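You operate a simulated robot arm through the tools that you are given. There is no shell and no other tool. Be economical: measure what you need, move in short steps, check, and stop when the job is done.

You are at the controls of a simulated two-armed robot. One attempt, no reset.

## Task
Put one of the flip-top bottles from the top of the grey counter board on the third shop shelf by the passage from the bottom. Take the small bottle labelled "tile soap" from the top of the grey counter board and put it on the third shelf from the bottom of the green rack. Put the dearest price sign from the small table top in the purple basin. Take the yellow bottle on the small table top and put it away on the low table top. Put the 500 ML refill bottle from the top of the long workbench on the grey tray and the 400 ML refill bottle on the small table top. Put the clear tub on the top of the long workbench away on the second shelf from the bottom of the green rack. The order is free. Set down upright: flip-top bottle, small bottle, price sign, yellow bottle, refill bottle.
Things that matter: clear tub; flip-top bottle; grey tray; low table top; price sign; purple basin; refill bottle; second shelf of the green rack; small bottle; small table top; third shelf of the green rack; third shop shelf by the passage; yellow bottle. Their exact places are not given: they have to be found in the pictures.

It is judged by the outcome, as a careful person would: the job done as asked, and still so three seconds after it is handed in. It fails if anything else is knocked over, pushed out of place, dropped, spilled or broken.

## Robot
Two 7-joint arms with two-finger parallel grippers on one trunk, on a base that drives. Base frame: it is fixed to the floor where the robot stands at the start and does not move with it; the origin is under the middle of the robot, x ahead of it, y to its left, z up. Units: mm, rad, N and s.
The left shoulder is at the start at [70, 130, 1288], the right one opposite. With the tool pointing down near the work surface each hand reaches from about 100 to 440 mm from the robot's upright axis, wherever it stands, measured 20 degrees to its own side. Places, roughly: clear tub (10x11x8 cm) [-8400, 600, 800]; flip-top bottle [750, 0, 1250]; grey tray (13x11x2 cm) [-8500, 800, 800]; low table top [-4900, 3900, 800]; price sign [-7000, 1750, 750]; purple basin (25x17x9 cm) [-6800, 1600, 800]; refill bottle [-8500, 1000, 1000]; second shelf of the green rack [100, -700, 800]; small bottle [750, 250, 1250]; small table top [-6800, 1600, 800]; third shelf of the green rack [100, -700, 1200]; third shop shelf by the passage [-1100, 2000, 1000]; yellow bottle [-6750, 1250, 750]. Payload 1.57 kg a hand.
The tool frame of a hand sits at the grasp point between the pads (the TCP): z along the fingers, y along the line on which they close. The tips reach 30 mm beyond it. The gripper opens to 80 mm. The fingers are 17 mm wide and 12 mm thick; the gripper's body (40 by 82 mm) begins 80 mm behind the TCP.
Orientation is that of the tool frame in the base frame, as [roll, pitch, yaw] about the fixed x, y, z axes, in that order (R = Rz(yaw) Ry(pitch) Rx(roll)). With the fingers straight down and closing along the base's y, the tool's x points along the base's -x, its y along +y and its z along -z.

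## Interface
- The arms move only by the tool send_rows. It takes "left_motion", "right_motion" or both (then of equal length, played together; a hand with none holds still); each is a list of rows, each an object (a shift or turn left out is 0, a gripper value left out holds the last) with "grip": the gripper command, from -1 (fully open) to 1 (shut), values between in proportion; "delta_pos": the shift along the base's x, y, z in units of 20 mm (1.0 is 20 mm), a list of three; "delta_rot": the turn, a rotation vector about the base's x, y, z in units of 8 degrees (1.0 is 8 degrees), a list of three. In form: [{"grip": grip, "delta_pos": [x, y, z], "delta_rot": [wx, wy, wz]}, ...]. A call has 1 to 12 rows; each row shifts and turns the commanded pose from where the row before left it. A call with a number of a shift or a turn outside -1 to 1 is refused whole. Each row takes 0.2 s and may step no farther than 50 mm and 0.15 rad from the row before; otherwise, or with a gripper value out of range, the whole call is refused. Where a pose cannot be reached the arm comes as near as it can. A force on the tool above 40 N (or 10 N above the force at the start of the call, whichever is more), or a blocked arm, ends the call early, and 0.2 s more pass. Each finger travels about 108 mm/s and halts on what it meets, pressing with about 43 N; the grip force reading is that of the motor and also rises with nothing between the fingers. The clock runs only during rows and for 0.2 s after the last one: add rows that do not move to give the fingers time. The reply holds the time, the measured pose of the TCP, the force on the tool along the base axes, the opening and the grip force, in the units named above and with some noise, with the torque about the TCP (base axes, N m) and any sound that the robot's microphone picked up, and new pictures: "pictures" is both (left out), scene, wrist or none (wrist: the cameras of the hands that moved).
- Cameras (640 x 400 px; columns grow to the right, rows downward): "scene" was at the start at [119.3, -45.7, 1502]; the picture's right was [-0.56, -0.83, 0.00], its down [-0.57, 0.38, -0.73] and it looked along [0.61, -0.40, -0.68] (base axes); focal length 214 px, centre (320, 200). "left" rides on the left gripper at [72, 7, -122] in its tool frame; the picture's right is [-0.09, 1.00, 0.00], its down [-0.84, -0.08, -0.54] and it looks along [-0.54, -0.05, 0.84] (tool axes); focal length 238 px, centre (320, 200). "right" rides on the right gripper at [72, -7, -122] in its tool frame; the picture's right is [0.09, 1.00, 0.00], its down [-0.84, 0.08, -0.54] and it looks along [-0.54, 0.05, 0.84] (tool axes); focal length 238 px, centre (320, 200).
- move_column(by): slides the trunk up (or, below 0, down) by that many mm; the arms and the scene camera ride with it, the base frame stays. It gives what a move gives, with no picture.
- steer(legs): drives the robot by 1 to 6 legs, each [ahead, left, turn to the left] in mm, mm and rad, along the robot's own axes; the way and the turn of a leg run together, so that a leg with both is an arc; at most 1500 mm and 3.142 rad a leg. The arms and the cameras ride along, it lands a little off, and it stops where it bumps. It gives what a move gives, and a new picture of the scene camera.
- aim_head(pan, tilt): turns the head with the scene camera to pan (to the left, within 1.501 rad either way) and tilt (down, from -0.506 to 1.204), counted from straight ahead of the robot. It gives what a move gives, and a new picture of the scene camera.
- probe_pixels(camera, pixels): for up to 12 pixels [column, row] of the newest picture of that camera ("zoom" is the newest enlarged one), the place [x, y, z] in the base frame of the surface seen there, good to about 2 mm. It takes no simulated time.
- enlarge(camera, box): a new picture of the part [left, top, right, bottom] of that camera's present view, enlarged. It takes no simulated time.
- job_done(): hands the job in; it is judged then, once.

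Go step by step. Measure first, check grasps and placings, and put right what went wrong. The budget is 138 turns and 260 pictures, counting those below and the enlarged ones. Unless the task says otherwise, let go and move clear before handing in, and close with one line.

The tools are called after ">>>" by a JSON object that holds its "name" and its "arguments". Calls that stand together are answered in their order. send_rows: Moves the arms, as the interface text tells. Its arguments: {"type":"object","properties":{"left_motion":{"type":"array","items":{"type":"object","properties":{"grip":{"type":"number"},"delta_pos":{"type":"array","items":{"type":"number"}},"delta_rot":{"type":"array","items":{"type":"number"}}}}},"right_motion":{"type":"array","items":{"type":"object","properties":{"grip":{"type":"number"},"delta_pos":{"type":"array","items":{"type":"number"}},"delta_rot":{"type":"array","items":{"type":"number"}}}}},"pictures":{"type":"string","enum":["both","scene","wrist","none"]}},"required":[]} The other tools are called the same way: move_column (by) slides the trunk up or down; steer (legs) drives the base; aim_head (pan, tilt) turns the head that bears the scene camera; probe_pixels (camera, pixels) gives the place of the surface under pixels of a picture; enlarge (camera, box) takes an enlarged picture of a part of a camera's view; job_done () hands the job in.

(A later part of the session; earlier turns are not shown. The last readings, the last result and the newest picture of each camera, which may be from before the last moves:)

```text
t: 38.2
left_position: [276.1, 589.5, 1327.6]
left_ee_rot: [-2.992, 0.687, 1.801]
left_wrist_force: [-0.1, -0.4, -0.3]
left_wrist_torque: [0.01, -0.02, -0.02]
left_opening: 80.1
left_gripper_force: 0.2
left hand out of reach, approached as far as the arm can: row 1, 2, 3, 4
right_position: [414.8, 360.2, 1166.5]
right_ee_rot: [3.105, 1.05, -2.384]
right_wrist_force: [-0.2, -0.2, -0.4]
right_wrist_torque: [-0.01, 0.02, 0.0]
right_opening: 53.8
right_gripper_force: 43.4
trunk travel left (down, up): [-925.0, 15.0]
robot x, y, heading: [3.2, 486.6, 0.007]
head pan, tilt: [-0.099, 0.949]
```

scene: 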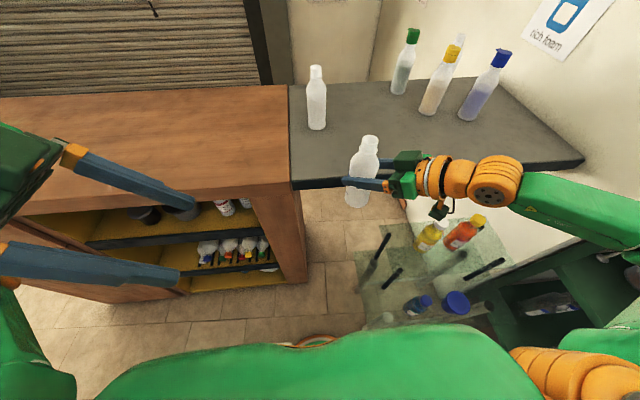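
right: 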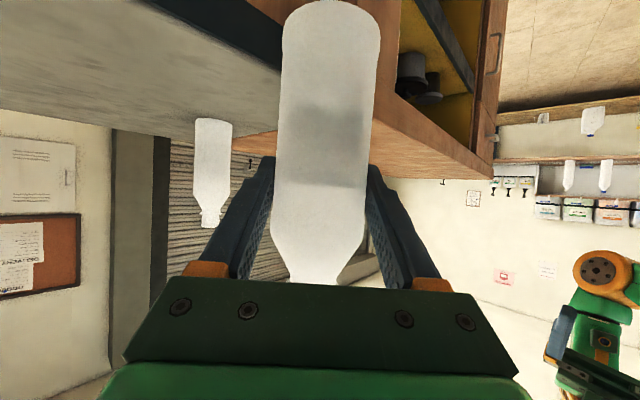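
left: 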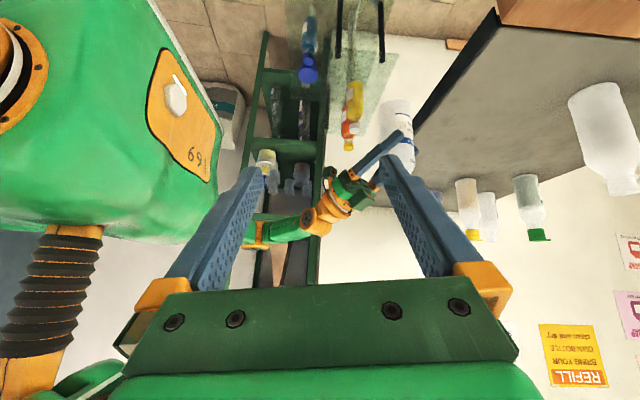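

>>> {"name": "enlarge", "arguments": {"camera": "left", "box": [370, 85, 434, 175]}}

>>> {"name": "send_rows", "arguments": {"right_motion": [{"delta_pos": [-1, -0.5, 0], "delta_rot": [0, 0, 0.5]}, {"delta_pos": [-1, -0.5, 0], "delta_rot": [0, 0, 0.5]}, {"delta_pos": [-1, -0.5, 0], "delta_rot": [0, 0, 0.5]}, {"delta_pos": [-1, -0.5, 0], "delta_rot": [0, 0, 0.5]}], "pictures": "scene"}}

>>> {"name": "enlarge", "arguments": {"camera": "left", "box": [330, 60, 450, 180]}}

```text
4.44 times, centred on (402, 130) of left
```

zoom: 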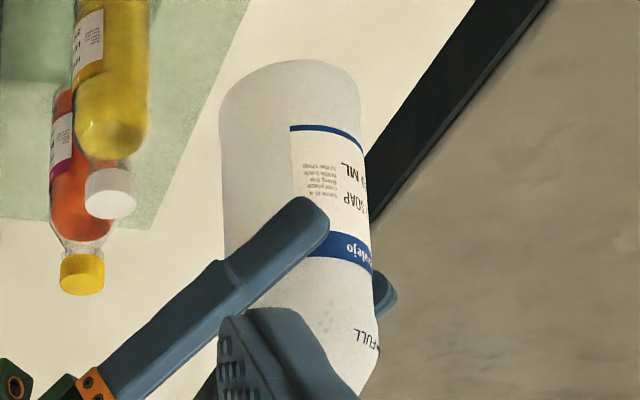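

```text
t: 39.2
left_position: [275.9, 590.0, 1327.4]
left_ee_rot: [-2.996, 0.686, 1.801]
left_wrist_force: [0.4, 0.2, 0.4]
left_wrist_torque: [-0.01, -0.01, -0.01]
left_opening: 80.0
left_gripper_force: 0.2
right_position: [331.9, 414.6, 1148.0]
right_ee_rot: [3.106, 1.049, -2.104]
right_wrist_force: [0.2, -0.2, -0.7]
right_wrist_torque: [0.02, -0.01, -0.04]
right_opening: 53.6
right_gripper_force: 42.9
right hand out of reach, approached as far as the arm can: row 1, 2, 3, 4
trunk travel left (down, up): [-925.0, 15.0]
robot x, y, heading: [2.1, 482.9, 0.0]
head pan, tilt: [-0.099, 0.949]
```

scene: 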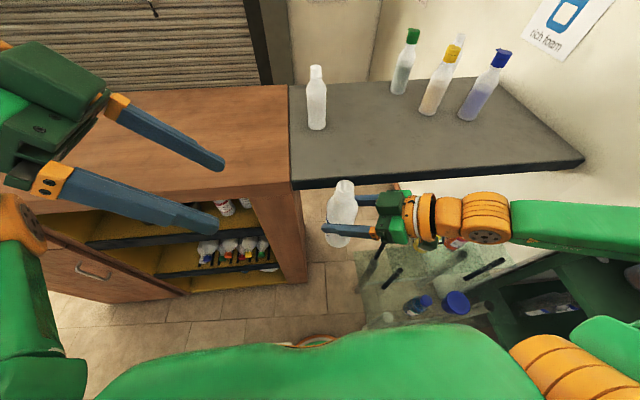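

```text
3.33 times, centred on (390, 120) of left
```

zoom: 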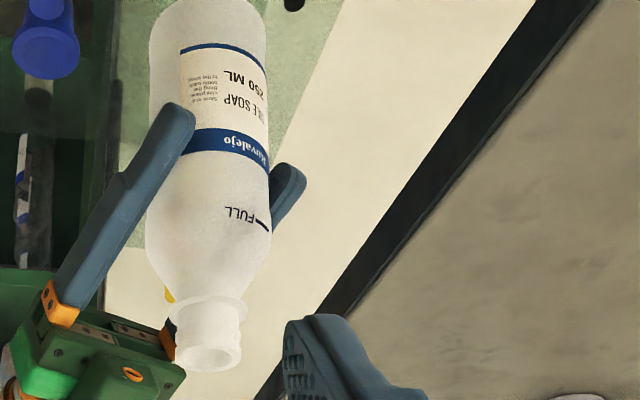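

It seems to read "…ILE SOAP 250 ML". One tighter zoom to be sure.

>>> {"name": "enlarge", "arguments": {"camera": "left", "box": [358, 70, 386, 100]}}

```text
13.33 times, centred on (372, 85) of left
```

zoom: 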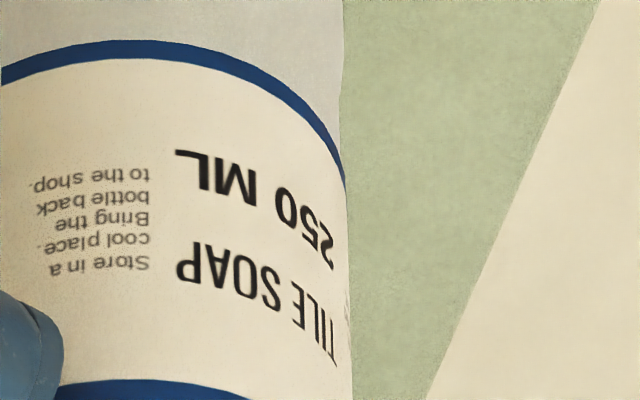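

It is the TILE SOAP bottle. I straighten the right hand to point ahead again, then turn toward the rack.

>>> {"name": "send_rows", "arguments": {"right_motion": [{"delta_pos": [0.55, -1, 0.65], "delta_rot": [0, 0, -0.74]}, {"delta_pos": [0.55, -1, 0.65], "delta_rot": [0, 0, -0.74]}, {"delta_pos": [0.55, -1, 0.65], "delta_rot": [0, 0, -0.74]}, {"delta_pos": [0.55, -1, 0.65], "delta_rot": [0, 0, -0.74]}, {"delta_pos": [0.55, -1, 0.65], "delta_rot": [0, 0, -0.74]}, {"delta_pos": [0.55, -1, 0.65], "delta_rot": [0, 0, -0.74]}, {"delta_pos": [0.55, -1, 0.65], "delta_rot": [0, 0, -0.74]}, {"delta_pos": [0.55, -1, 0.65], "delta_rot": [0, 0, -0.74]}, {"delta_pos": [0.55, -1, 0.65], "delta_rot": [0, 0, -0.74]}, {"delta_pos": [0.55, -1, 0.65], "delta_rot": [0, 0, -0.74]}], "pictures": "none"}}

>>> {"name": "steer", "arguments": {"legs": [[-80, 0, 0], [0, 0, -1.57]]}}

>>> {"name": "aim_head", "arguments": {"pan": 0.0, "tilt": 0.5}}

```text
t: 41.4
left_position: [275.2, 589.1, 1326.6]
left_ee_rot: [-2.993, 0.686, 1.802]
left_wrist_force: [-1.1, 0.8, -0.5]
left_wrist_torque: [-0.04, -0.02, 0.02]
left_opening: 80.1
left_gripper_force: 0.1
right_position: [443.2, 214.1, 1277.6]
right_ee_rot: [3.103, 1.048, -3.14]
right_wrist_force: [0.0, 0.5, -1.1]
right_wrist_torque: [0.01, -0.03, 0.03]
right_opening: 53.8
right_gripper_force: 42.8
trunk travel left (down, up): [-925.0, 15.0]
robot x, y, heading: [3.9, 484.2, 0.002]
head pan, tilt: [-0.099, 0.949]
```

```text
t: 46.3
left_position: [28.5, 210.4, 1328.6]
left_ee_rot: [-2.994, 0.685, 0.229]
left_wrist_force: [0.0, -0.3, 0.1]
left_wrist_torque: [0.01, 0.01, -0.01]
left_opening: 79.8
left_gripper_force: 0.1
right_position: [-344.9, 44.0, 1278.4]
right_ee_rot: [3.107, 1.05, 1.575]
right_wrist_force: [-0.1, -0.9, -0.3]
right_wrist_torque: [0.0, 0.01, -0.03]
right_opening: 53.7
right_gripper_force: 42.9
trunk travel left (down, up): [-925.0, 15.0]
robot x, y, heading: [-76.2, 487.4, -1.575]
head pan, tilt: [-0.099, 0.949]
```

scene: 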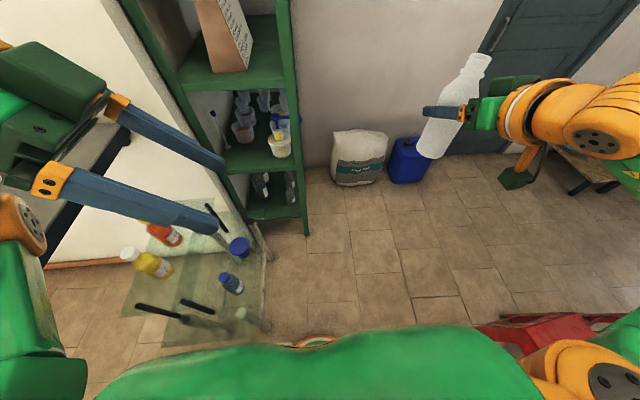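

```text
t: 47.2
left_position: [27.5, 210.3, 1327.4]
left_ee_rot: [-2.994, 0.685, 0.229]
left_wrist_force: [-0.7, 0.6, -0.1]
left_wrist_torque: [0.0, 0.0, 0.01]
left_opening: 80.2
left_gripper_force: 0.0
right_position: [-346.7, 44.9, 1278.8]
right_ee_rot: [3.106, 1.048, 1.571]
right_wrist_force: [0.4, -0.4, 0.0]
right_wrist_torque: [0.0, -0.02, 0.02]
right_opening: 53.9
right_gripper_force: 42.8
trunk travel left (down, up): [-925.0, 15.0]
robot x, y, heading: [-75.8, 482.8, -1.571]
head pan, tilt: [0.0, 0.499]
```

scene: 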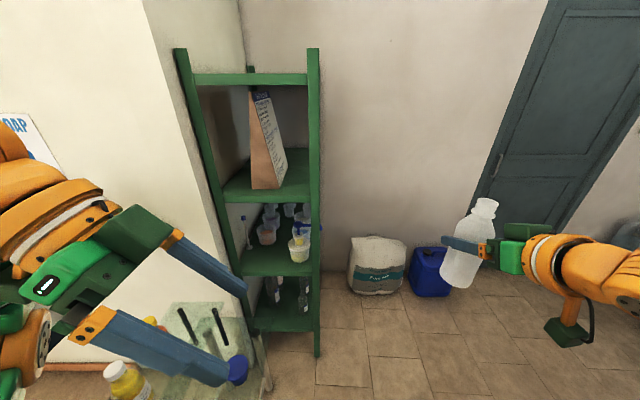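

The rack shows three shelves: (285,315), (280,262), (275,190). I measure shelf edges and free spots.

>>> {"name": "probe_pixels", "arguments": {"camera": "scene", "pixels": [[230, 198], [305, 198], [295, 175], [240, 180], [300, 155], [270, 180], [260, 80], [315, 250], [250, 270], [305, 270], [290, 322], [235, 140]]}}

>>> {"name": "enlarge", "arguments": {"camera": "scene", "box": [160, 40, 350, 360]}}

```text
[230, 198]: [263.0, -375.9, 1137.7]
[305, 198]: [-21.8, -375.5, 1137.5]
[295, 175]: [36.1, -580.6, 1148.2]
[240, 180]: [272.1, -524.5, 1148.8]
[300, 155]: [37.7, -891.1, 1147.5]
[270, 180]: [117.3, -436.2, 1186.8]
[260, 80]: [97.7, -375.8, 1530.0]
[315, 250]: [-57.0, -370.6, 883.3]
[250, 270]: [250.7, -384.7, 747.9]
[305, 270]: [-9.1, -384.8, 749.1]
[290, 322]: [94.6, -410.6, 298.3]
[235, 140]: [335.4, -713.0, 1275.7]
```

```text
1.25 times, centred on (255, 200) of scene
```

zoom: 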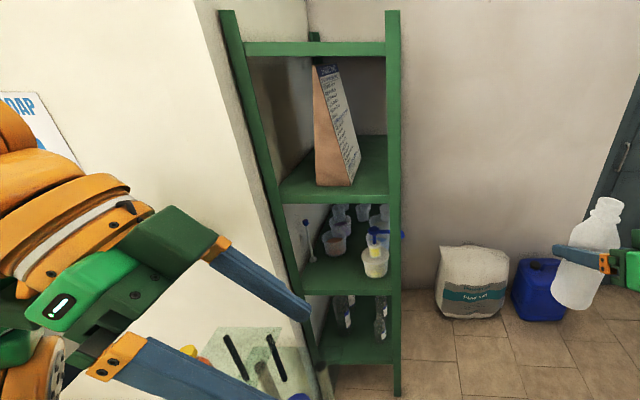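

>>> {"name": "probe_pixels", "arguments": {"camera": "scene", "pixels": [[251, 188], [284, 188], [287, 170], [287, 150], [252, 150], [276, 186], [252, 100], [310, 185], [312, 120], [225, 180], [245, 192], [290, 190]]}}

```text
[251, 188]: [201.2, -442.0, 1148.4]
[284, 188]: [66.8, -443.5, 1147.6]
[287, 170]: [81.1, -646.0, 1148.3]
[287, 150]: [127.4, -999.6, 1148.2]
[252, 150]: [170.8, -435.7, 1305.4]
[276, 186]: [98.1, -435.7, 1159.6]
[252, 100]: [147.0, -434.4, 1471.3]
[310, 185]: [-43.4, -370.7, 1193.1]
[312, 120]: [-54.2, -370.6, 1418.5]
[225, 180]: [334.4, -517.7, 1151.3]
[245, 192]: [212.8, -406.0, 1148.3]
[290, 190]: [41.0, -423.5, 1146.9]
```

Free strip on the third shelf (z=1148) right of the bag: x −20…80, front edge y=−376. I drive to about (−80,235) and turn to −60°.

>>> {"name": "steer", "arguments": {"legs": [[250, 0, 0], [0, 0, 0.524]]}}

>>> {"name": "aim_head", "arguments": {"pan": -0.1, "tilt": 0.55}}

```text
t: 50.5
left_position: [148.3, 48.1, 1327.6]
left_ee_rot: [-2.994, 0.685, 0.752]
left_wrist_force: [-0.4, -1.0, -0.2]
left_wrist_torque: [0.0, 0.01, 0.02]
left_opening: 80.1
left_gripper_force: 0.0
right_position: [-92.1, -282.4, 1276.6]
right_ee_rot: [3.103, 1.05, 2.093]
right_wrist_force: [-0.1, -0.4, -0.1]
right_wrist_torque: [0.01, 0.0, 0.01]
right_opening: 53.7
right_gripper_force: 43.3
trunk travel left (down, up): [-925.0, 15.0]
robot x, y, heading: [-76.0, 232.9, -1.05]
head pan, tilt: [0.0, 0.499]
```

scene: 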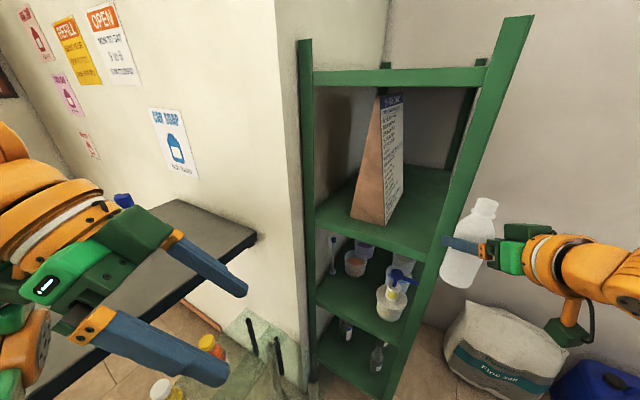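

```text
t: 51.2
left_position: [149.7, 46.9, 1327.4]
left_ee_rot: [-2.992, 0.685, 0.75]
left_wrist_force: [0.9, -0.1, 0.3]
left_wrist_torque: [0.01, 0.0, 0.0]
left_opening: 79.9
left_gripper_force: 0.0
right_position: [-92.7, -282.7, 1277.9]
right_ee_rot: [3.106, 1.048, 2.093]
right_wrist_force: [0.7, 0.7, -0.2]
right_wrist_torque: [0.05, 0.01, 0.01]
right_opening: 53.7
right_gripper_force: 43.0
trunk travel left (down, up): [-925.0, 15.0]
robot x, y, heading: [-76.4, 235.1, -1.05]
head pan, tilt: [-0.099, 0.55]
```

scene: 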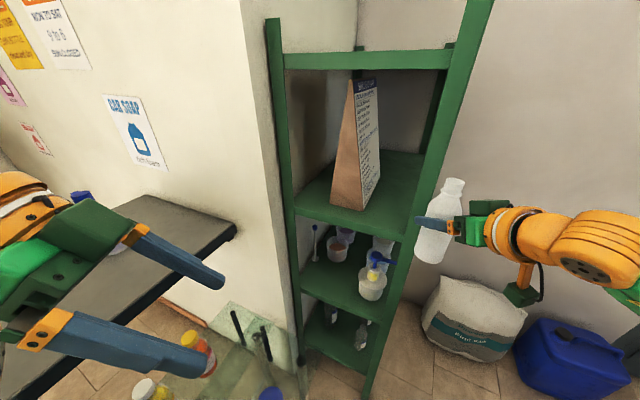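

Free shelf area is clear at (390,215). I shift the hand in front of the slot, straightening the small tilt and yawing it toward −80°.

>>> {"name": "send_rows", "arguments": {"right_motion": [{"delta_pos": [0.8, -0.2, -0.1], "delta_rot": [-0.009, 0.016, -0.39]}, {"delta_pos": [0.8, -0.2, -0.1], "delta_rot": [-0.009, 0.016, -0.39]}, {"delta_pos": [0.8, -0.2, -0.1], "delta_rot": [-0.009, 0.016, -0.39]}, {"delta_pos": [0.8, -0.2, -0.1], "delta_rot": [-0.009, 0.016, -0.39]}, {"delta_pos": [0.8, -0.2, -0.1], "delta_rot": [-0.009, 0.016, -0.39]}, {"delta_pos": [0.8, -0.2, -0.1], "delta_rot": [-0.009, 0.016, -0.39]}, {"delta_pos": [0.8, -0.2, -0.1], "delta_rot": [-0.009, 0.016, -0.39]}, {}], "pictures": "scene"}}

```text
t: 53.0
left_position: [150.3, 48.1, 1327.8]
left_ee_rot: [-2.992, 0.686, 0.75]
left_wrist_force: [0.4, 0.3, -0.2]
left_wrist_torque: [-0.01, 0.02, -0.05]
left_opening: 80.2
left_gripper_force: 0.0
right_position: [20.0, -309.8, 1265.3]
right_ee_rot: [-3.141, 1.052, 1.744]
right_wrist_force: [-0.3, 0.7, -1.1]
right_wrist_torque: [0.02, 0.0, -0.02]
right_opening: 53.9
right_gripper_force: 43.0
trunk travel left (down, up): [-925.0, 15.0]
robot x, y, heading: [-81.4, 233.6, -1.047]
head pan, tilt: [-0.099, 0.55]
```

scene: 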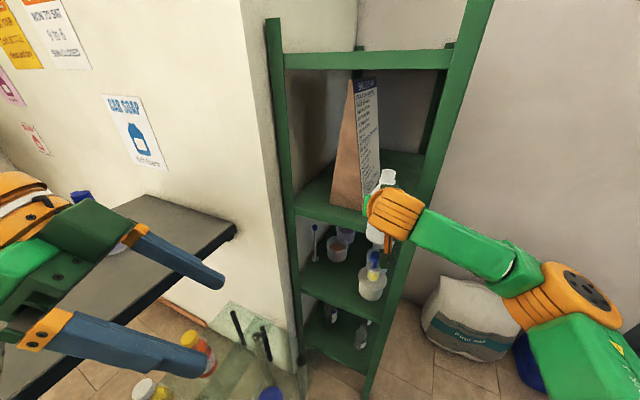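

Hand is at (20,−310). I drive the base 60 mm toward the rack along −y, then finish with the arm.

>>> {"name": "steer", "arguments": {"legs": [[52, -30, 0]]}}

>>> {"name": "send_rows", "arguments": {"right_motion": [{"delta_pos": [0, -0.8, 0]}, {"delta_pos": [0, -0.8, 0]}, {"delta_pos": [0, -0.8, 0]}, {}], "pictures": "both"}}

```text
t: 54.0
left_position: [149.2, -1.1, 1329.2]
left_ee_rot: [-3.001, 0.692, 0.745]
left_wrist_force: [-0.3, 0.7, 0.1]
left_wrist_torque: [-0.06, -0.03, 0.01]
left_opening: 80.2
left_gripper_force: 0.0
right_position: [21.5, -359.6, 1269.9]
right_ee_rot: [-3.14, 1.061, 1.748]
right_wrist_force: [0.5, -0.3, -0.2]
right_wrist_torque: [-0.05, 0.04, -0.01]
right_opening: 53.9
right_gripper_force: 42.7
trunk travel left (down, up): [-925.0, 15.0]
robot x, y, heading: [-74.7, 172.1, -1.049]
head pan, tilt: [-0.099, 0.55]
```

scene: 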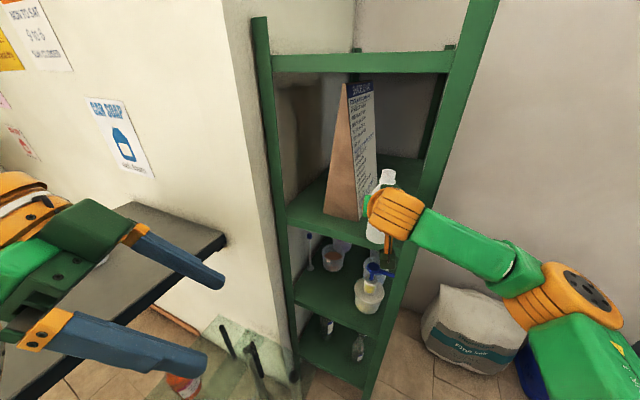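

```text
t: 55.0
left_position: [149.8, -13.1, 1328.1]
left_ee_rot: [-2.993, 0.687, 0.753]
left_wrist_force: [-0.2, -1.0, 0.0]
left_wrist_torque: [0.01, -0.01, 0.01]
left_opening: 80.1
left_gripper_force: 0.1
right_position: [20.1, -419.8, 1263.7]
right_ee_rot: [3.141, 1.05, 1.745]
right_wrist_force: [0.2, 0.3, 0.0]
right_wrist_torque: [0.0, 0.01, -0.02]
right_opening: 54.0
right_gripper_force: 43.1
trunk travel left (down, up): [-925.0, 15.0]
robot x, y, heading: [-77.4, 172.5, -1.048]
head pan, tilt: [-0.099, 0.55]
```

scene: 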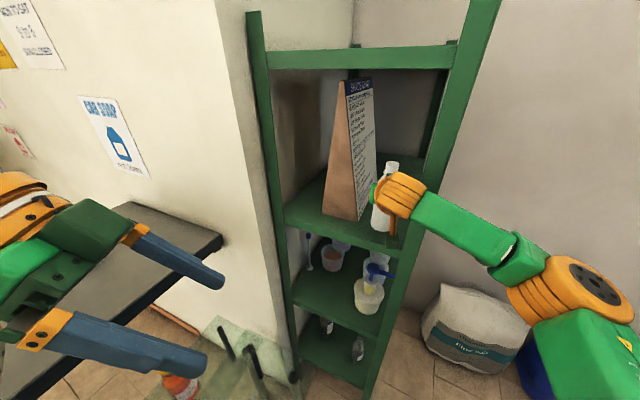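
right: 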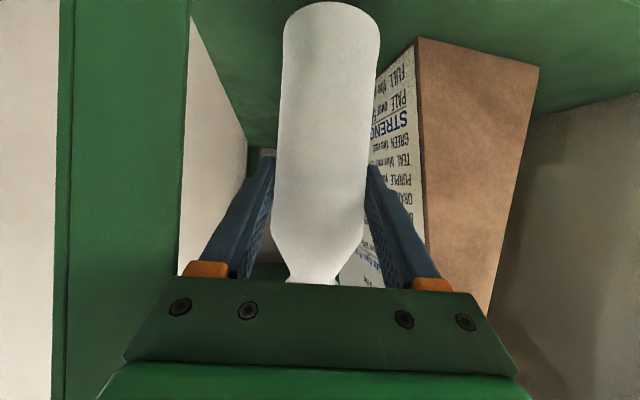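

Bottle is inside the slot, clear of sign and post. I go 12 mm deeper and lower to the shelf.

>>> {"name": "send_rows", "arguments": {"right_motion": [{"delta_pos": [0, -0.6, 0]}, {"delta_pos": [0, 0, -0.5]}, {"delta_pos": [0, 0, -0.3]}, {"delta_pos": [0, 0, -0.2]}, {"delta_pos": [0, 0, -0.1]}, {}], "pictures": "wrist"}}

```text
t: 56.4
left_position: [148.9, -12.1, 1326.4]
left_ee_rot: [-2.995, 0.686, 0.752]
left_wrist_force: [0.6, 0.2, 0.6]
left_wrist_torque: [0.02, -0.03, -0.02]
left_opening: 80.0
left_gripper_force: 0.1
right_position: [20.1, -429.6, 1241.8]
right_ee_rot: [3.141, 1.052, 1.745]
right_wrist_force: [0.1, -0.4, 0.1]
right_wrist_torque: [-0.01, -0.01, 0.02]
right_opening: 53.4
right_gripper_force: 42.9
trunk travel left (down, up): [-925.0, 15.0]
robot x, y, heading: [-76.2, 172.4, -1.048]
head pan, tilt: [-0.099, 0.55]
```

right: 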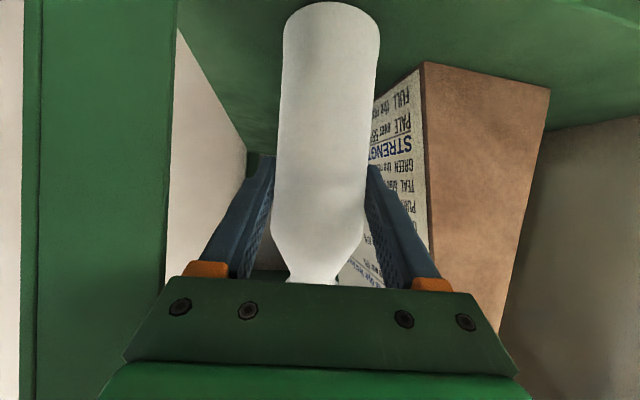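

>>> {"name": "send_rows", "arguments": {"right_motion": [{"delta_pos": [0, 0, -0.1]}, {"delta_pos": [0, 0, -0.05]}, {}, {"grip": -0.65}, {"grip": -0.65}, {"delta_pos": [-0.12, 0.7, 0.41]}, {"delta_pos": [-0.12, 0.7, 0.41]}, {"delta_pos": [-0.12, 0.7, 0.41]}, {"delta_pos": [-0.12, 0.7, 0.41]}, {"delta_pos": [-0.12, 0.7, 0.41]}, {"delta_pos": [-0.12, 0.7, 0.41]}, {"delta_pos": [-0.12, 0.7, 0.41]}], "pictures": "both"}}

```text
t: 59.0
left_position: [148.7, -11.1, 1326.9]
left_ee_rot: [-2.996, 0.687, 0.751]
left_wrist_force: [-0.2, 0.1, 0.1]
left_wrist_torque: [0.0, -0.02, -0.02]
left_opening: 80.0
left_gripper_force: 0.0
right_position: [3.3, -330.6, 1297.6]
right_ee_rot: [3.14, 1.052, 1.745]
right_wrist_force: [-0.7, 0.9, 0.3]
right_wrist_torque: [0.0, 0.03, 0.02]
right_opening: 66.2
right_gripper_force: 0.1
trunk travel left (down, up): [-925.0, 15.0]
robot x, y, heading: [-79.2, 174.3, -1.048]
head pan, tilt: [-0.099, 0.55]
```

scene: 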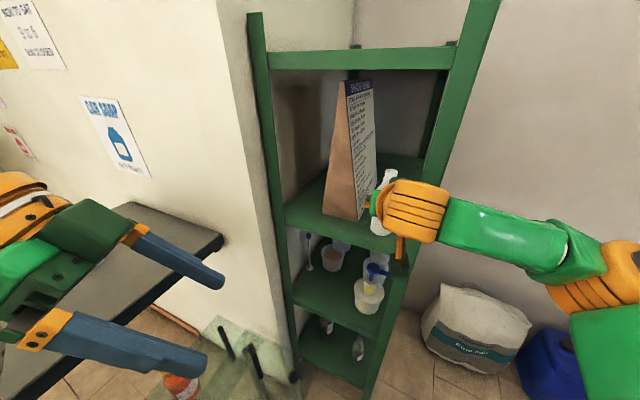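
right: 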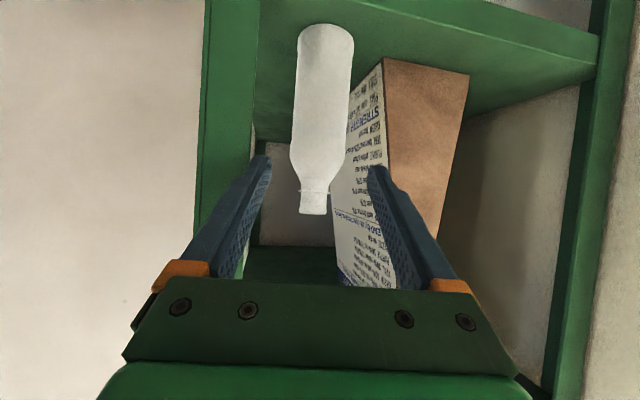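

The tile soap bottle stands on the third shelf at (325,110 in wrist view). Next the yellow-capped flip-top: I back off, turn to heading 0 and drive to the board.

>>> {"name": "send_rows", "arguments": {"right_motion": [{"delta_pos": [-0.1, 0.8, 1], "grip": -1}, {"delta_pos": [-0.1, 0.8, 1]}], "pictures": "none"}}

>>> {"name": "steer", "arguments": {"legs": [[-120, 0, 0], [0, 0, 1.048], [0, 205, 0], [370, 0, 0]]}}

>>> {"name": "aim_head", "arguments": {"pan": -0.4, "tilt": 0.8}}

```text
t: 59.6
left_position: [149.6, -9.1, 1327.1]
left_ee_rot: [-2.995, 0.688, 0.75]
left_wrist_force: [0.1, -0.5, 0.5]
left_wrist_torque: [-0.03, -0.01, 0.01]
left_opening: 79.7
left_gripper_force: 0.1
right_position: [-0.7, -297.2, 1336.6]
right_ee_rot: [3.14, 1.052, 1.746]
right_wrist_force: [-0.1, 0.5, -0.7]
right_wrist_torque: [0.04, 0.04, -0.04]
right_opening: 80.2
right_gripper_force: 0.1
trunk travel left (down, up): [-925.0, 15.0]
robot x, y, heading: [-77.0, 170.7, -1.049]
head pan, tilt: [-0.099, 0.55]
```

```text
t: 66.6
left_position: [499.8, 587.9, 1328.4]
left_ee_rot: [-2.997, 0.688, 1.797]
left_wrist_force: [-0.6, 1.3, 0.5]
left_wrist_torque: [-0.01, -0.04, 0.01]
left_opening: 80.1
left_gripper_force: 0.1
right_position: [674.9, 314.2, 1338.9]
right_ee_rot: [3.139, 1.056, 2.793]
right_wrist_force: [-0.2, -0.9, 0.9]
right_wrist_torque: [0.02, 0.0, 0.02]
right_opening: 80.4
right_gripper_force: 0.1
trunk travel left (down, up): [-925.0, 15.0]
robot x, y, heading: [231.5, 485.5, -0.001]
head pan, tilt: [-0.099, 0.55]
```

scene: 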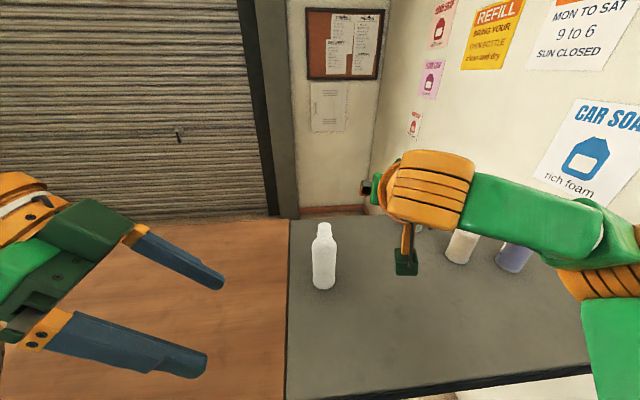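

```text
t: 67.4
left_position: [502.4, 587.6, 1326.6]
left_ee_rot: [-2.994, 0.689, 1.799]
left_wrist_force: [0.1, 1.3, 0.4]
left_wrist_torque: [0.01, -0.01, 0.02]
left_opening: 79.7
left_gripper_force: 0.2
right_position: [680.1, 313.5, 1336.5]
right_ee_rot: [3.14, 1.054, 2.793]
right_wrist_force: [0.2, 0.6, 0.0]
right_wrist_torque: [0.04, 0.01, -0.05]
right_opening: 80.2
right_gripper_force: 0.1
trunk travel left (down, up): [-925.0, 15.0]
robot x, y, heading: [229.3, 483.4, -0.001]
head pan, tilt: [-0.4, 0.799]
```

scene: 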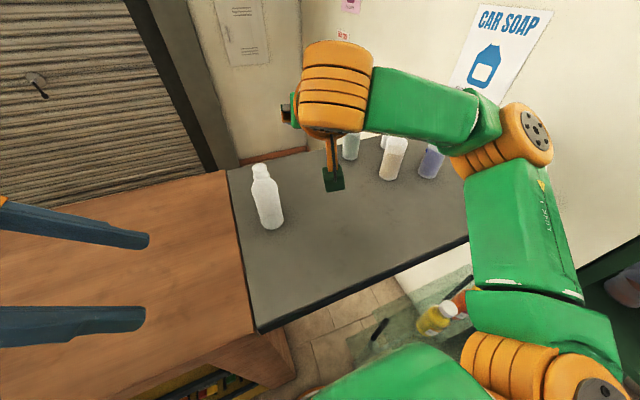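

I move to the pre-grasp (670,85,1213) before the yellow-capped bottle at (760,52).

>>> {"name": "send_rows", "arguments": {"right_motion": [{"delta_pos": [-0.04, -0.95, -0.51]}, {"delta_pos": [-0.04, -0.95, -0.51]}, {"delta_pos": [-0.04, -0.95, -0.51]}, {"delta_pos": [-0.04, -0.95, -0.51]}, {"delta_pos": [-0.04, -0.95, -0.51]}, {"delta_pos": [-0.04, -0.95, -0.51]}, {"delta_pos": [-0.04, -0.95, -0.51]}, {"delta_pos": [-0.04, -0.95, -0.51]}, {"delta_pos": [-0.04, -0.95, -0.51]}, {"delta_pos": [-0.04, -0.95, -0.51]}, {"delta_pos": [-0.04, -0.95, -0.51]}, {"delta_pos": [-0.04, -0.95, -0.51]}], "pictures": "both"}}

```text
t: 70.0
left_position: [503.1, 587.1, 1328.3]
left_ee_rot: [-2.995, 0.685, 1.799]
left_wrist_force: [-0.4, 0.2, 0.2]
left_wrist_torque: [0.01, -0.02, 0.03]
left_opening: 80.0
left_gripper_force: 0.0
right_position: [669.8, 83.4, 1212.5]
right_ee_rot: [3.14, 1.052, 2.794]
right_wrist_force: [-0.2, 0.0, -0.4]
right_wrist_torque: [0.01, 0.01, 0.0]
right_opening: 80.0
right_gripper_force: 0.0
trunk travel left (down, up): [-925.0, 15.0]
robot x, y, heading: [229.8, 482.5, -0.0]
head pan, tilt: [-0.4, 0.799]
```

scene: 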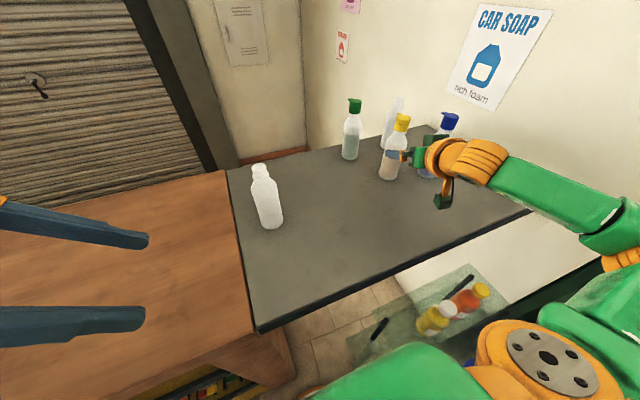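
right: 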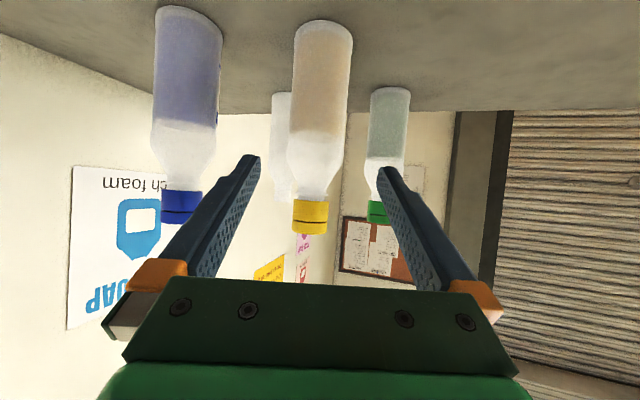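

Centred at (318,100). Advance, close, lift and pull back.

>>> {"name": "send_rows", "arguments": {"right_motion": [{"delta_pos": [0.9, -0.32, -0.52]}, {"delta_pos": [0.9, -0.32, -0.52]}, {"delta_pos": [0.9, -0.32, -0.52]}, {"delta_pos": [0.9, -0.32, -0.52]}, {"delta_pos": [0.9, -0.32, -0.52]}, {}, {"grip": 1}, {"grip": 1}, {"grip": 1}, {}], "pictures": "wrist"}}

>>> {"name": "send_rows", "arguments": {"right_motion": [{"delta_pos": [0, 0, 1]}, {"delta_pos": [0, 0, 1]}, {"delta_pos": [0, 0, 1]}, {"delta_pos": [0, 0, 1]}, {"delta_pos": [-0.8, 0.3, 0.8]}, {"delta_pos": [-0.8, 0.3, 0.5]}, {"delta_pos": [-0.8, 0.5, 0]}, {"delta_pos": [-0.8, 0.8, 0]}], "pictures": "both"}}

```text
t: 72.2
left_position: [503.2, 586.8, 1328.0]
left_ee_rot: [-2.992, 0.686, 1.8]
left_wrist_force: [0.1, -0.1, 0.6]
left_wrist_torque: [0.0, -0.04, -0.01]
left_opening: 80.2
left_gripper_force: 0.1
right_position: [760.1, 52.8, 1160.5]
right_ee_rot: [3.14, 1.052, 2.795]
right_wrist_force: [-0.6, 1.0, -0.4]
right_wrist_torque: [0.01, 0.02, -0.02]
right_opening: 55.7
right_gripper_force: 43.0
trunk travel left (down, up): [-925.0, 15.0]
robot x, y, heading: [233.1, 482.4, 0.001]
head pan, tilt: [-0.4, 0.799]
```

right: 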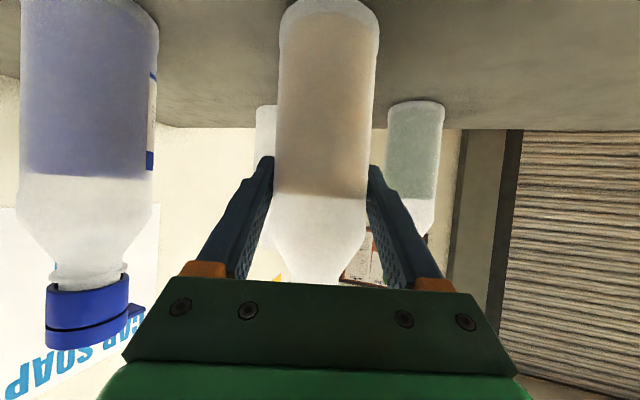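

```text
t: 74.0
left_position: [503.5, 587.2, 1326.5]
left_ee_rot: [-2.996, 0.688, 1.798]
left_wrist_force: [-0.1, 0.0, -0.1]
left_wrist_torque: [0.01, -0.02, 0.0]
left_opening: 80.0
left_gripper_force: 0.1
right_position: [696.0, 91.7, 1267.6]
right_ee_rot: [3.14, 1.052, 2.795]
right_wrist_force: [-0.3, -0.9, -1.8]
right_wrist_torque: [-0.02, 0.01, 0.01]
right_opening: 55.6
right_gripper_force: 42.8
trunk travel left (down, up): [-925.0, 15.0]
robot x, y, heading: [232.3, 480.9, -0.002]
head pan, tilt: [-0.4, 0.799]
```

scene: 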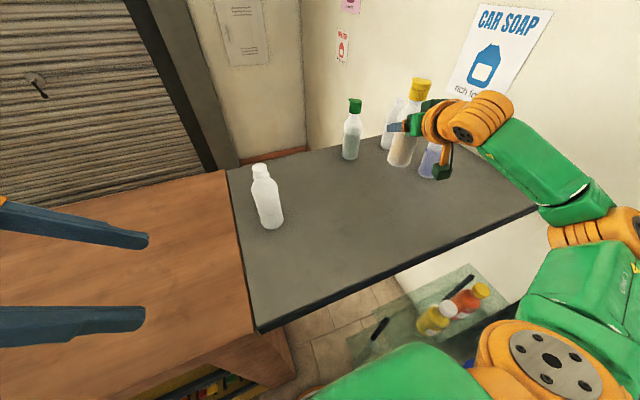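
right: 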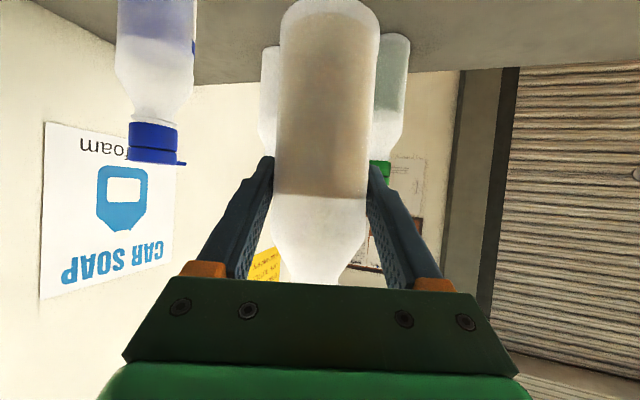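

Held at 55.6 mm. I back away from the board and turn left toward the passage shelf.

>>> {"name": "steer", "arguments": {"legs": [[-420, 0, 0], [0, 0, 2.1]]}}

>>> {"name": "aim_head", "arguments": {"pan": 0.0, "tilt": 0.45}}

```text
t: 81.7
left_position: [-418.9, 659.6, 1328.3]
left_ee_rot: [-2.993, 0.687, -2.359]
left_wrist_force: [-0.7, -0.2, 0.1]
left_wrist_torque: [0.02, -0.01, 0.03]
left_opening: 79.8
left_gripper_force: 0.1
right_position: [-99.1, 1084.6, 1267.0]
right_ee_rot: [3.14, 1.053, -1.365]
right_wrist_force: [0.4, 0.3, -2.6]
right_wrist_torque: [0.0, 0.0, 0.0]
right_opening: 55.1
right_gripper_force: 43.2
trunk travel left (down, up): [-925.0, 15.0]
robot x, y, heading: [-185.3, 485.5, 2.13]
head pan, tilt: [-0.4, 0.799]
```

scene: 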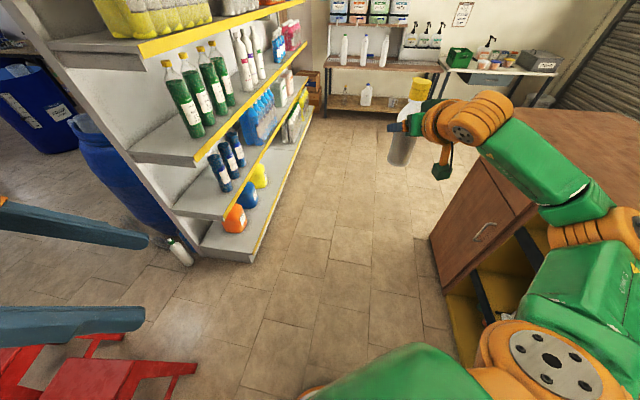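

```text
t: 82.5
left_position: [-418.7, 659.8, 1327.7]
left_ee_rot: [-2.993, 0.685, -2.357]
left_wrist_force: [0.2, -0.2, 0.3]
left_wrist_torque: [-0.01, 0.01, -0.02]
left_opening: 80.0
left_gripper_force: 0.0
right_position: [-99.6, 1084.4, 1267.3]
right_ee_rot: [3.139, 1.053, -1.364]
right_wrist_force: [-0.3, 0.5, -2.8]
right_wrist_torque: [-0.01, 0.02, -0.04]
right_opening: 55.1
right_gripper_force: 42.7
trunk travel left (down, up): [-925.0, 15.0]
robot x, y, heading: [-186.9, 485.5, 2.124]
head pan, tilt: [0.0, 0.45]
```

scene: 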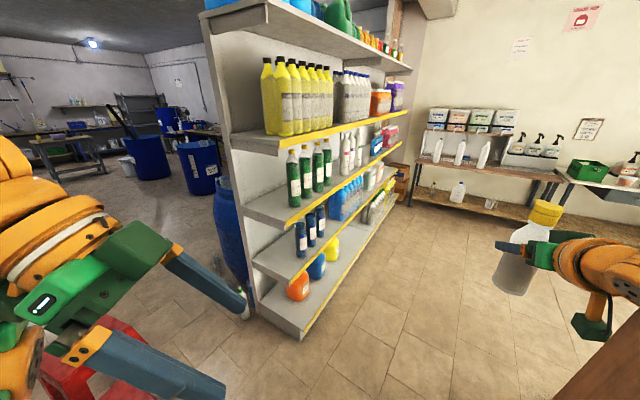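

The shelf unit: 1st level (300,310), 2nd (290,260), 3rd (285,210) with green bottles, 4th (285,140). I measure the third level.

>>> {"name": "probe_pixels", "arguments": {"camera": "scene", "pixels": [[285, 230], [305, 212], [345, 195], [395, 155], [270, 210], [330, 195], [310, 205], [285, 144], [285, 275], [293, 190], [325, 175], [260, 205]]}}

>>> {"name": "enlarge", "arguments": {"camera": "scene", "box": [210, 90, 430, 345]}}

```text
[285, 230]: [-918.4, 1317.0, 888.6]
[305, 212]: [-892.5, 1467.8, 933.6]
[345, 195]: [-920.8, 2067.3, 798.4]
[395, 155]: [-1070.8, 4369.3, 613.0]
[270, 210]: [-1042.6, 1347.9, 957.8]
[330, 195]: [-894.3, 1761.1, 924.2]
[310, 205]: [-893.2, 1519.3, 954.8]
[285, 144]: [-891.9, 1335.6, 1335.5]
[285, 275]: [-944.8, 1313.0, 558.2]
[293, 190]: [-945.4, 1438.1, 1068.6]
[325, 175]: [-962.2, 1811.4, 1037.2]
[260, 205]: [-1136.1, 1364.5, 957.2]
```

```text
1.57 times, centred on (320, 218) of scene
```

zoom: 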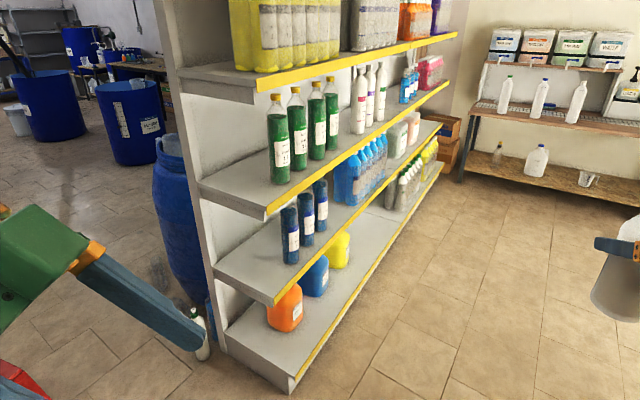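

>>> {"name": "probe_pixels", "arguments": {"camera": "scene", "pixels": [[327, 165], [331, 170], [333, 180], [343, 160], [346, 172], [352, 160], [360, 155], [318, 180], [305, 185], [338, 182], [286, 200], [300, 150]]}}

>>> {"name": "enlarge", "arguments": {"camera": "scene", "box": [240, 120, 400, 240]}}

```text
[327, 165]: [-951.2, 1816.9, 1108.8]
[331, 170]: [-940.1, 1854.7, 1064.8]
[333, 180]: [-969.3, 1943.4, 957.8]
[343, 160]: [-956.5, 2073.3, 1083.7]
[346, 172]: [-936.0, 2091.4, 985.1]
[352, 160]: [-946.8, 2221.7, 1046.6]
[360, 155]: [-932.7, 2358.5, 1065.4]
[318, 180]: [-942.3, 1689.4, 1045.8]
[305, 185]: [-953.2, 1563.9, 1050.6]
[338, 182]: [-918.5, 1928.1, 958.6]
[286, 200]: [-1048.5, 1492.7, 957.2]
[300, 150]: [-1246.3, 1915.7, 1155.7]
```

```text
3.33 times, centred on (320, 180) of scene
```

zoom: 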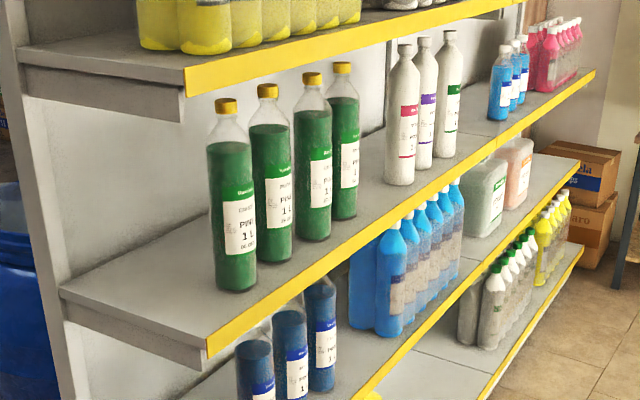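

Gap on the third shelf (top z=957, edge x=−893) between y≈1860 and 2070. I drive up the passage and turn so the right hand points at it (−x).

>>> {"name": "steer", "arguments": {"legs": [[1100, -628, 0], [0, 0, 1.366]]}}

>>> {"name": "move_column", "arguments": {"by": -120}}

>>> {"name": "aim_head", "arguments": {"pan": -0.5, "tilt": 0.6}}

```text
t: 92.2
left_position: [-453.7, 1554.4, 1326.5]
left_ee_rot: [-2.993, 0.686, -0.999]
left_wrist_force: [-0.4, -0.1, 0.6]
left_wrist_torque: [0.01, 0.03, 0.0]
left_opening: 80.0
left_gripper_force: 0.0
right_position: [-799.7, 1957.4, 1267.9]
right_ee_rot: [3.139, 1.053, -0.008]
right_wrist_force: [-0.3, 0.5, -2.7]
right_wrist_torque: [0.03, 0.03, -0.03]
right_opening: 55.0
right_gripper_force: 43.1
trunk travel left (down, up): [-925.0, 15.0]
robot x, y, heading: [-228.1, 1744.4, -2.798]
head pan, tilt: [0.0, 0.45]
```

scene: 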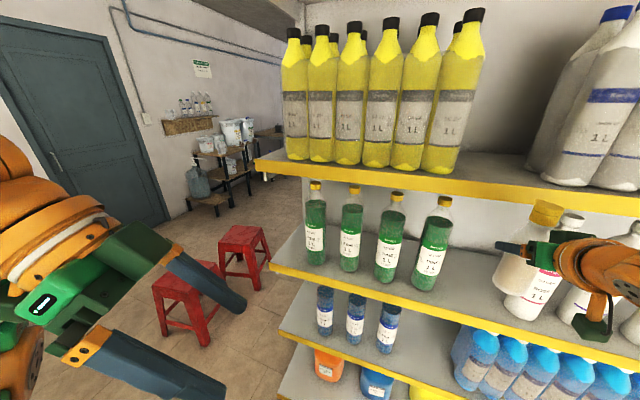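

```text
t: 93.7
left_position: [-452.2, 1554.3, 1208.0]
left_ee_rot: [-2.992, 0.687, -1.001]
left_wrist_force: [0.0, 0.6, 0.2]
left_wrist_torque: [-0.01, 0.01, -0.01]
left_opening: 79.7
left_gripper_force: 0.1
right_position: [-798.9, 1957.3, 1146.2]
right_ee_rot: [3.139, 1.052, -0.008]
right_wrist_force: [-0.3, -0.3, -2.0]
right_wrist_torque: [0.01, 0.02, -0.01]
right_opening: 54.9
right_gripper_force: 43.2
trunk travel left (down, up): [-805.0, 135.0]
robot x, y, heading: [-228.2, 1740.1, -2.802]
head pan, tilt: [0.0, 0.45]
```

```text
t: 94.7
left_position: [-451.3, 1553.1, 1206.4]
left_ee_rot: [-2.993, 0.686, -0.999]
left_wrist_force: [0.8, -0.3, -0.8]
left_wrist_torque: [0.01, -0.03, 0.03]
left_opening: 80.0
left_gripper_force: 0.1
right_position: [-800.4, 1956.4, 1147.8]
right_ee_rot: [3.14, 1.053, -0.005]
right_wrist_force: [-0.5, -1.4, -2.3]
right_wrist_torque: [-0.02, -0.01, 0.02]
right_opening: 55.1
right_gripper_force: 43.0
trunk travel left (down, up): [-805.0, 135.0]
robot x, y, heading: [-231.0, 1741.1, -2.802]
head pan, tilt: [-0.499, 0.6]
```

scene: 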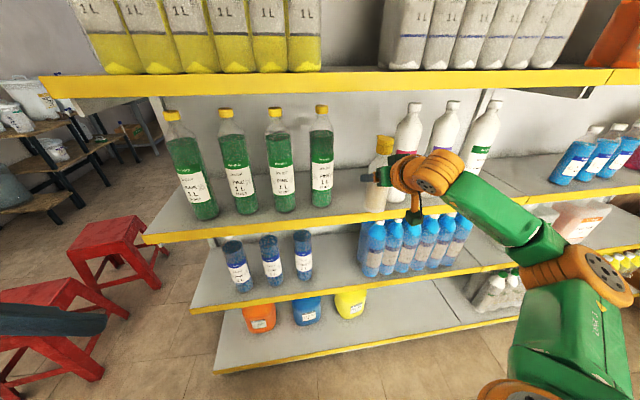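

>>> {"name": "probe_pixels", "arguments": {"camera": "scene", "pixels": [[322, 200], [333, 190], [400, 125], [400, 150], [350, 190], [350, 213], [435, 212], [470, 140]]}}

>>> {"name": "send_rows", "arguments": {"right_motion": [{"delta_pos": [0, 0, -1]}, {"delta_pos": [0, 0, -1]}, {"delta_pos": [0, 0, -0.9]}, {}], "pictures": "wrist"}}

```text
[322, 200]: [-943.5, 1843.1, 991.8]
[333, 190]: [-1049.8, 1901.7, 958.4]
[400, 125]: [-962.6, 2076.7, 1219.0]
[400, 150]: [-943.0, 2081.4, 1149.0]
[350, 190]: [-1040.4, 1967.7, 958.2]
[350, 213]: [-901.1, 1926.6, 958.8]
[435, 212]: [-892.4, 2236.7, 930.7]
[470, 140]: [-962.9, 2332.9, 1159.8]
```

```text
t: 95.7
left_position: [-451.7, 1553.8, 1206.7]
left_ee_rot: [-2.995, 0.685, -1.001]
left_wrist_force: [0.6, -0.3, 0.2]
left_wrist_torque: [-0.01, 0.01, -0.02]
left_opening: 80.1
left_gripper_force: 0.1
right_position: [-799.6, 1954.7, 1089.9]
right_ee_rot: [3.14, 1.051, -0.006]
right_wrist_force: [0.2, -0.3, -1.7]
right_wrist_torque: [0.0, -0.02, 0.03]
right_opening: 55.2
right_gripper_force: 43.4
trunk travel left (down, up): [-805.0, 135.0]
robot x, y, heading: [-227.8, 1745.2, -2.803]
head pan, tilt: [-0.499, 0.6]
```

right: 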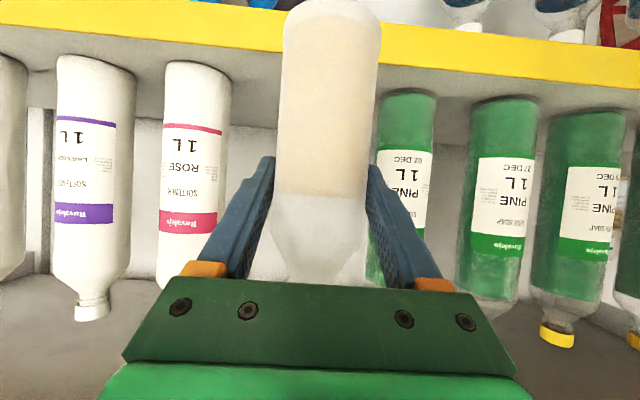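

Gap is y 1880–2060; I shift +15 mm in y and go in 142 mm, then lower.

>>> {"name": "send_rows", "arguments": {"right_motion": [{"delta_pos": [0, 0.75, 0]}, {"delta_pos": [-1, 0, 0]}, {"delta_pos": [-1, 0, 0]}, {"delta_pos": [-1, 0, 0]}, {"delta_pos": [-1, 0, 0]}, {"delta_pos": [-1, 0, 0]}, {"delta_pos": [-1, 0, 0]}, {"delta_pos": [-1, 0, -0.5]}, {"delta_pos": [0, 0, -0.7]}, {"delta_pos": [0, 0, -0.5]}, {}], "pictures": "both"}}

```text
t: 98.1
left_position: [-452.7, 1553.4, 1207.6]
left_ee_rot: [-2.994, 0.685, -1.0]
left_wrist_force: [-0.9, 0.4, -0.3]
left_wrist_torque: [-0.03, -0.01, 0.01]
left_opening: 80.1
left_gripper_force: 0.1
right_position: [-939.9, 1970.7, 1054.6]
right_ee_rot: [3.141, 1.053, -0.006]
right_wrist_force: [0.2, 0.0, -2.4]
right_wrist_torque: [-0.03, 0.01, -0.02]
right_opening: 55.3
right_gripper_force: 42.9
trunk travel left (down, up): [-805.0, 135.0]
robot x, y, heading: [-231.0, 1742.3, -2.8]
head pan, tilt: [-0.499, 0.6]
```

scene: 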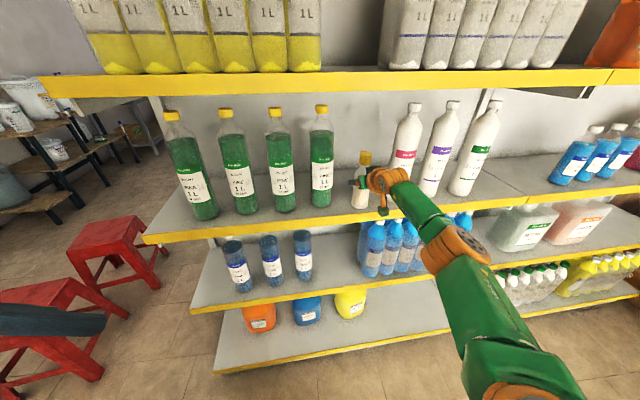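
right: 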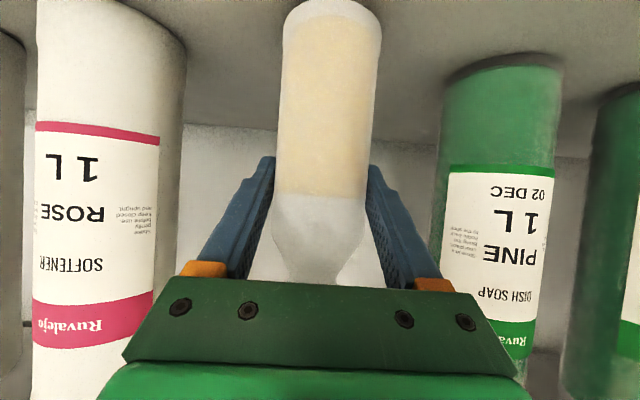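

>>> {"name": "send_rows", "arguments": {"right_motion": [{"delta_pos": [0, 0, -0.1]}, {"delta_pos": [0, 0, -0.06]}, {}, {"grip": -0.7}, {"grip": -0.7}, {"delta_pos": [0.8, 0, 0.4]}, {"delta_pos": [0.8, 0, 0.4]}, {"delta_pos": [0.8, 0, 0.4]}, {"delta_pos": [0.8, 0, 0.4]}, {"delta_pos": [0.8, 0, 0.4]}, {"delta_pos": [0.8, 0, 0.4]}, {"delta_pos": [0.8, 0, 0.4]}], "pictures": "both"}}

```text
t: 100.7
left_position: [-451.1, 1553.3, 1207.0]
left_ee_rot: [-2.996, 0.688, -1.0]
left_wrist_force: [0.2, -0.2, -0.7]
left_wrist_torque: [0.0, 0.04, 0.01]
left_opening: 79.9
left_gripper_force: 0.0
right_position: [-825.8, 1972.5, 1107.9]
right_ee_rot: [3.14, 1.053, -0.008]
right_wrist_force: [0.8, 0.1, -0.2]
right_wrist_torque: [0.03, 0.0, -0.01]
right_opening: 67.8
right_gripper_force: 0.1
trunk travel left (down, up): [-805.0, 135.0]
robot x, y, heading: [-229.2, 1742.8, -2.803]
head pan, tilt: [-0.499, 0.6]
```

scene: 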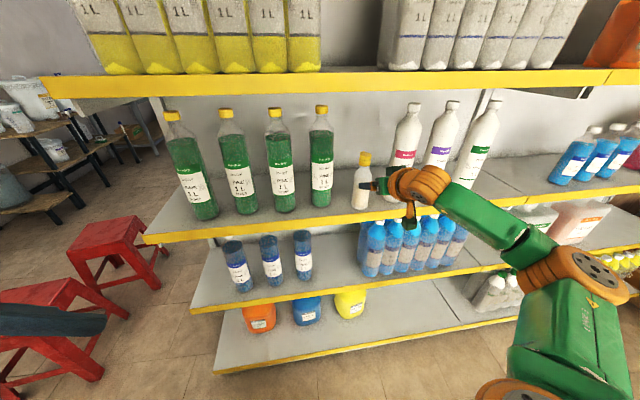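
right: 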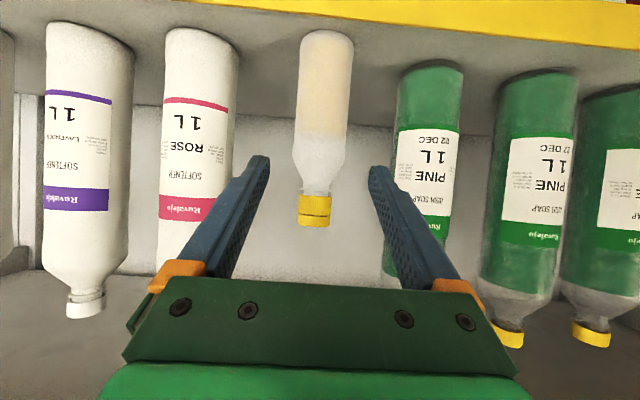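

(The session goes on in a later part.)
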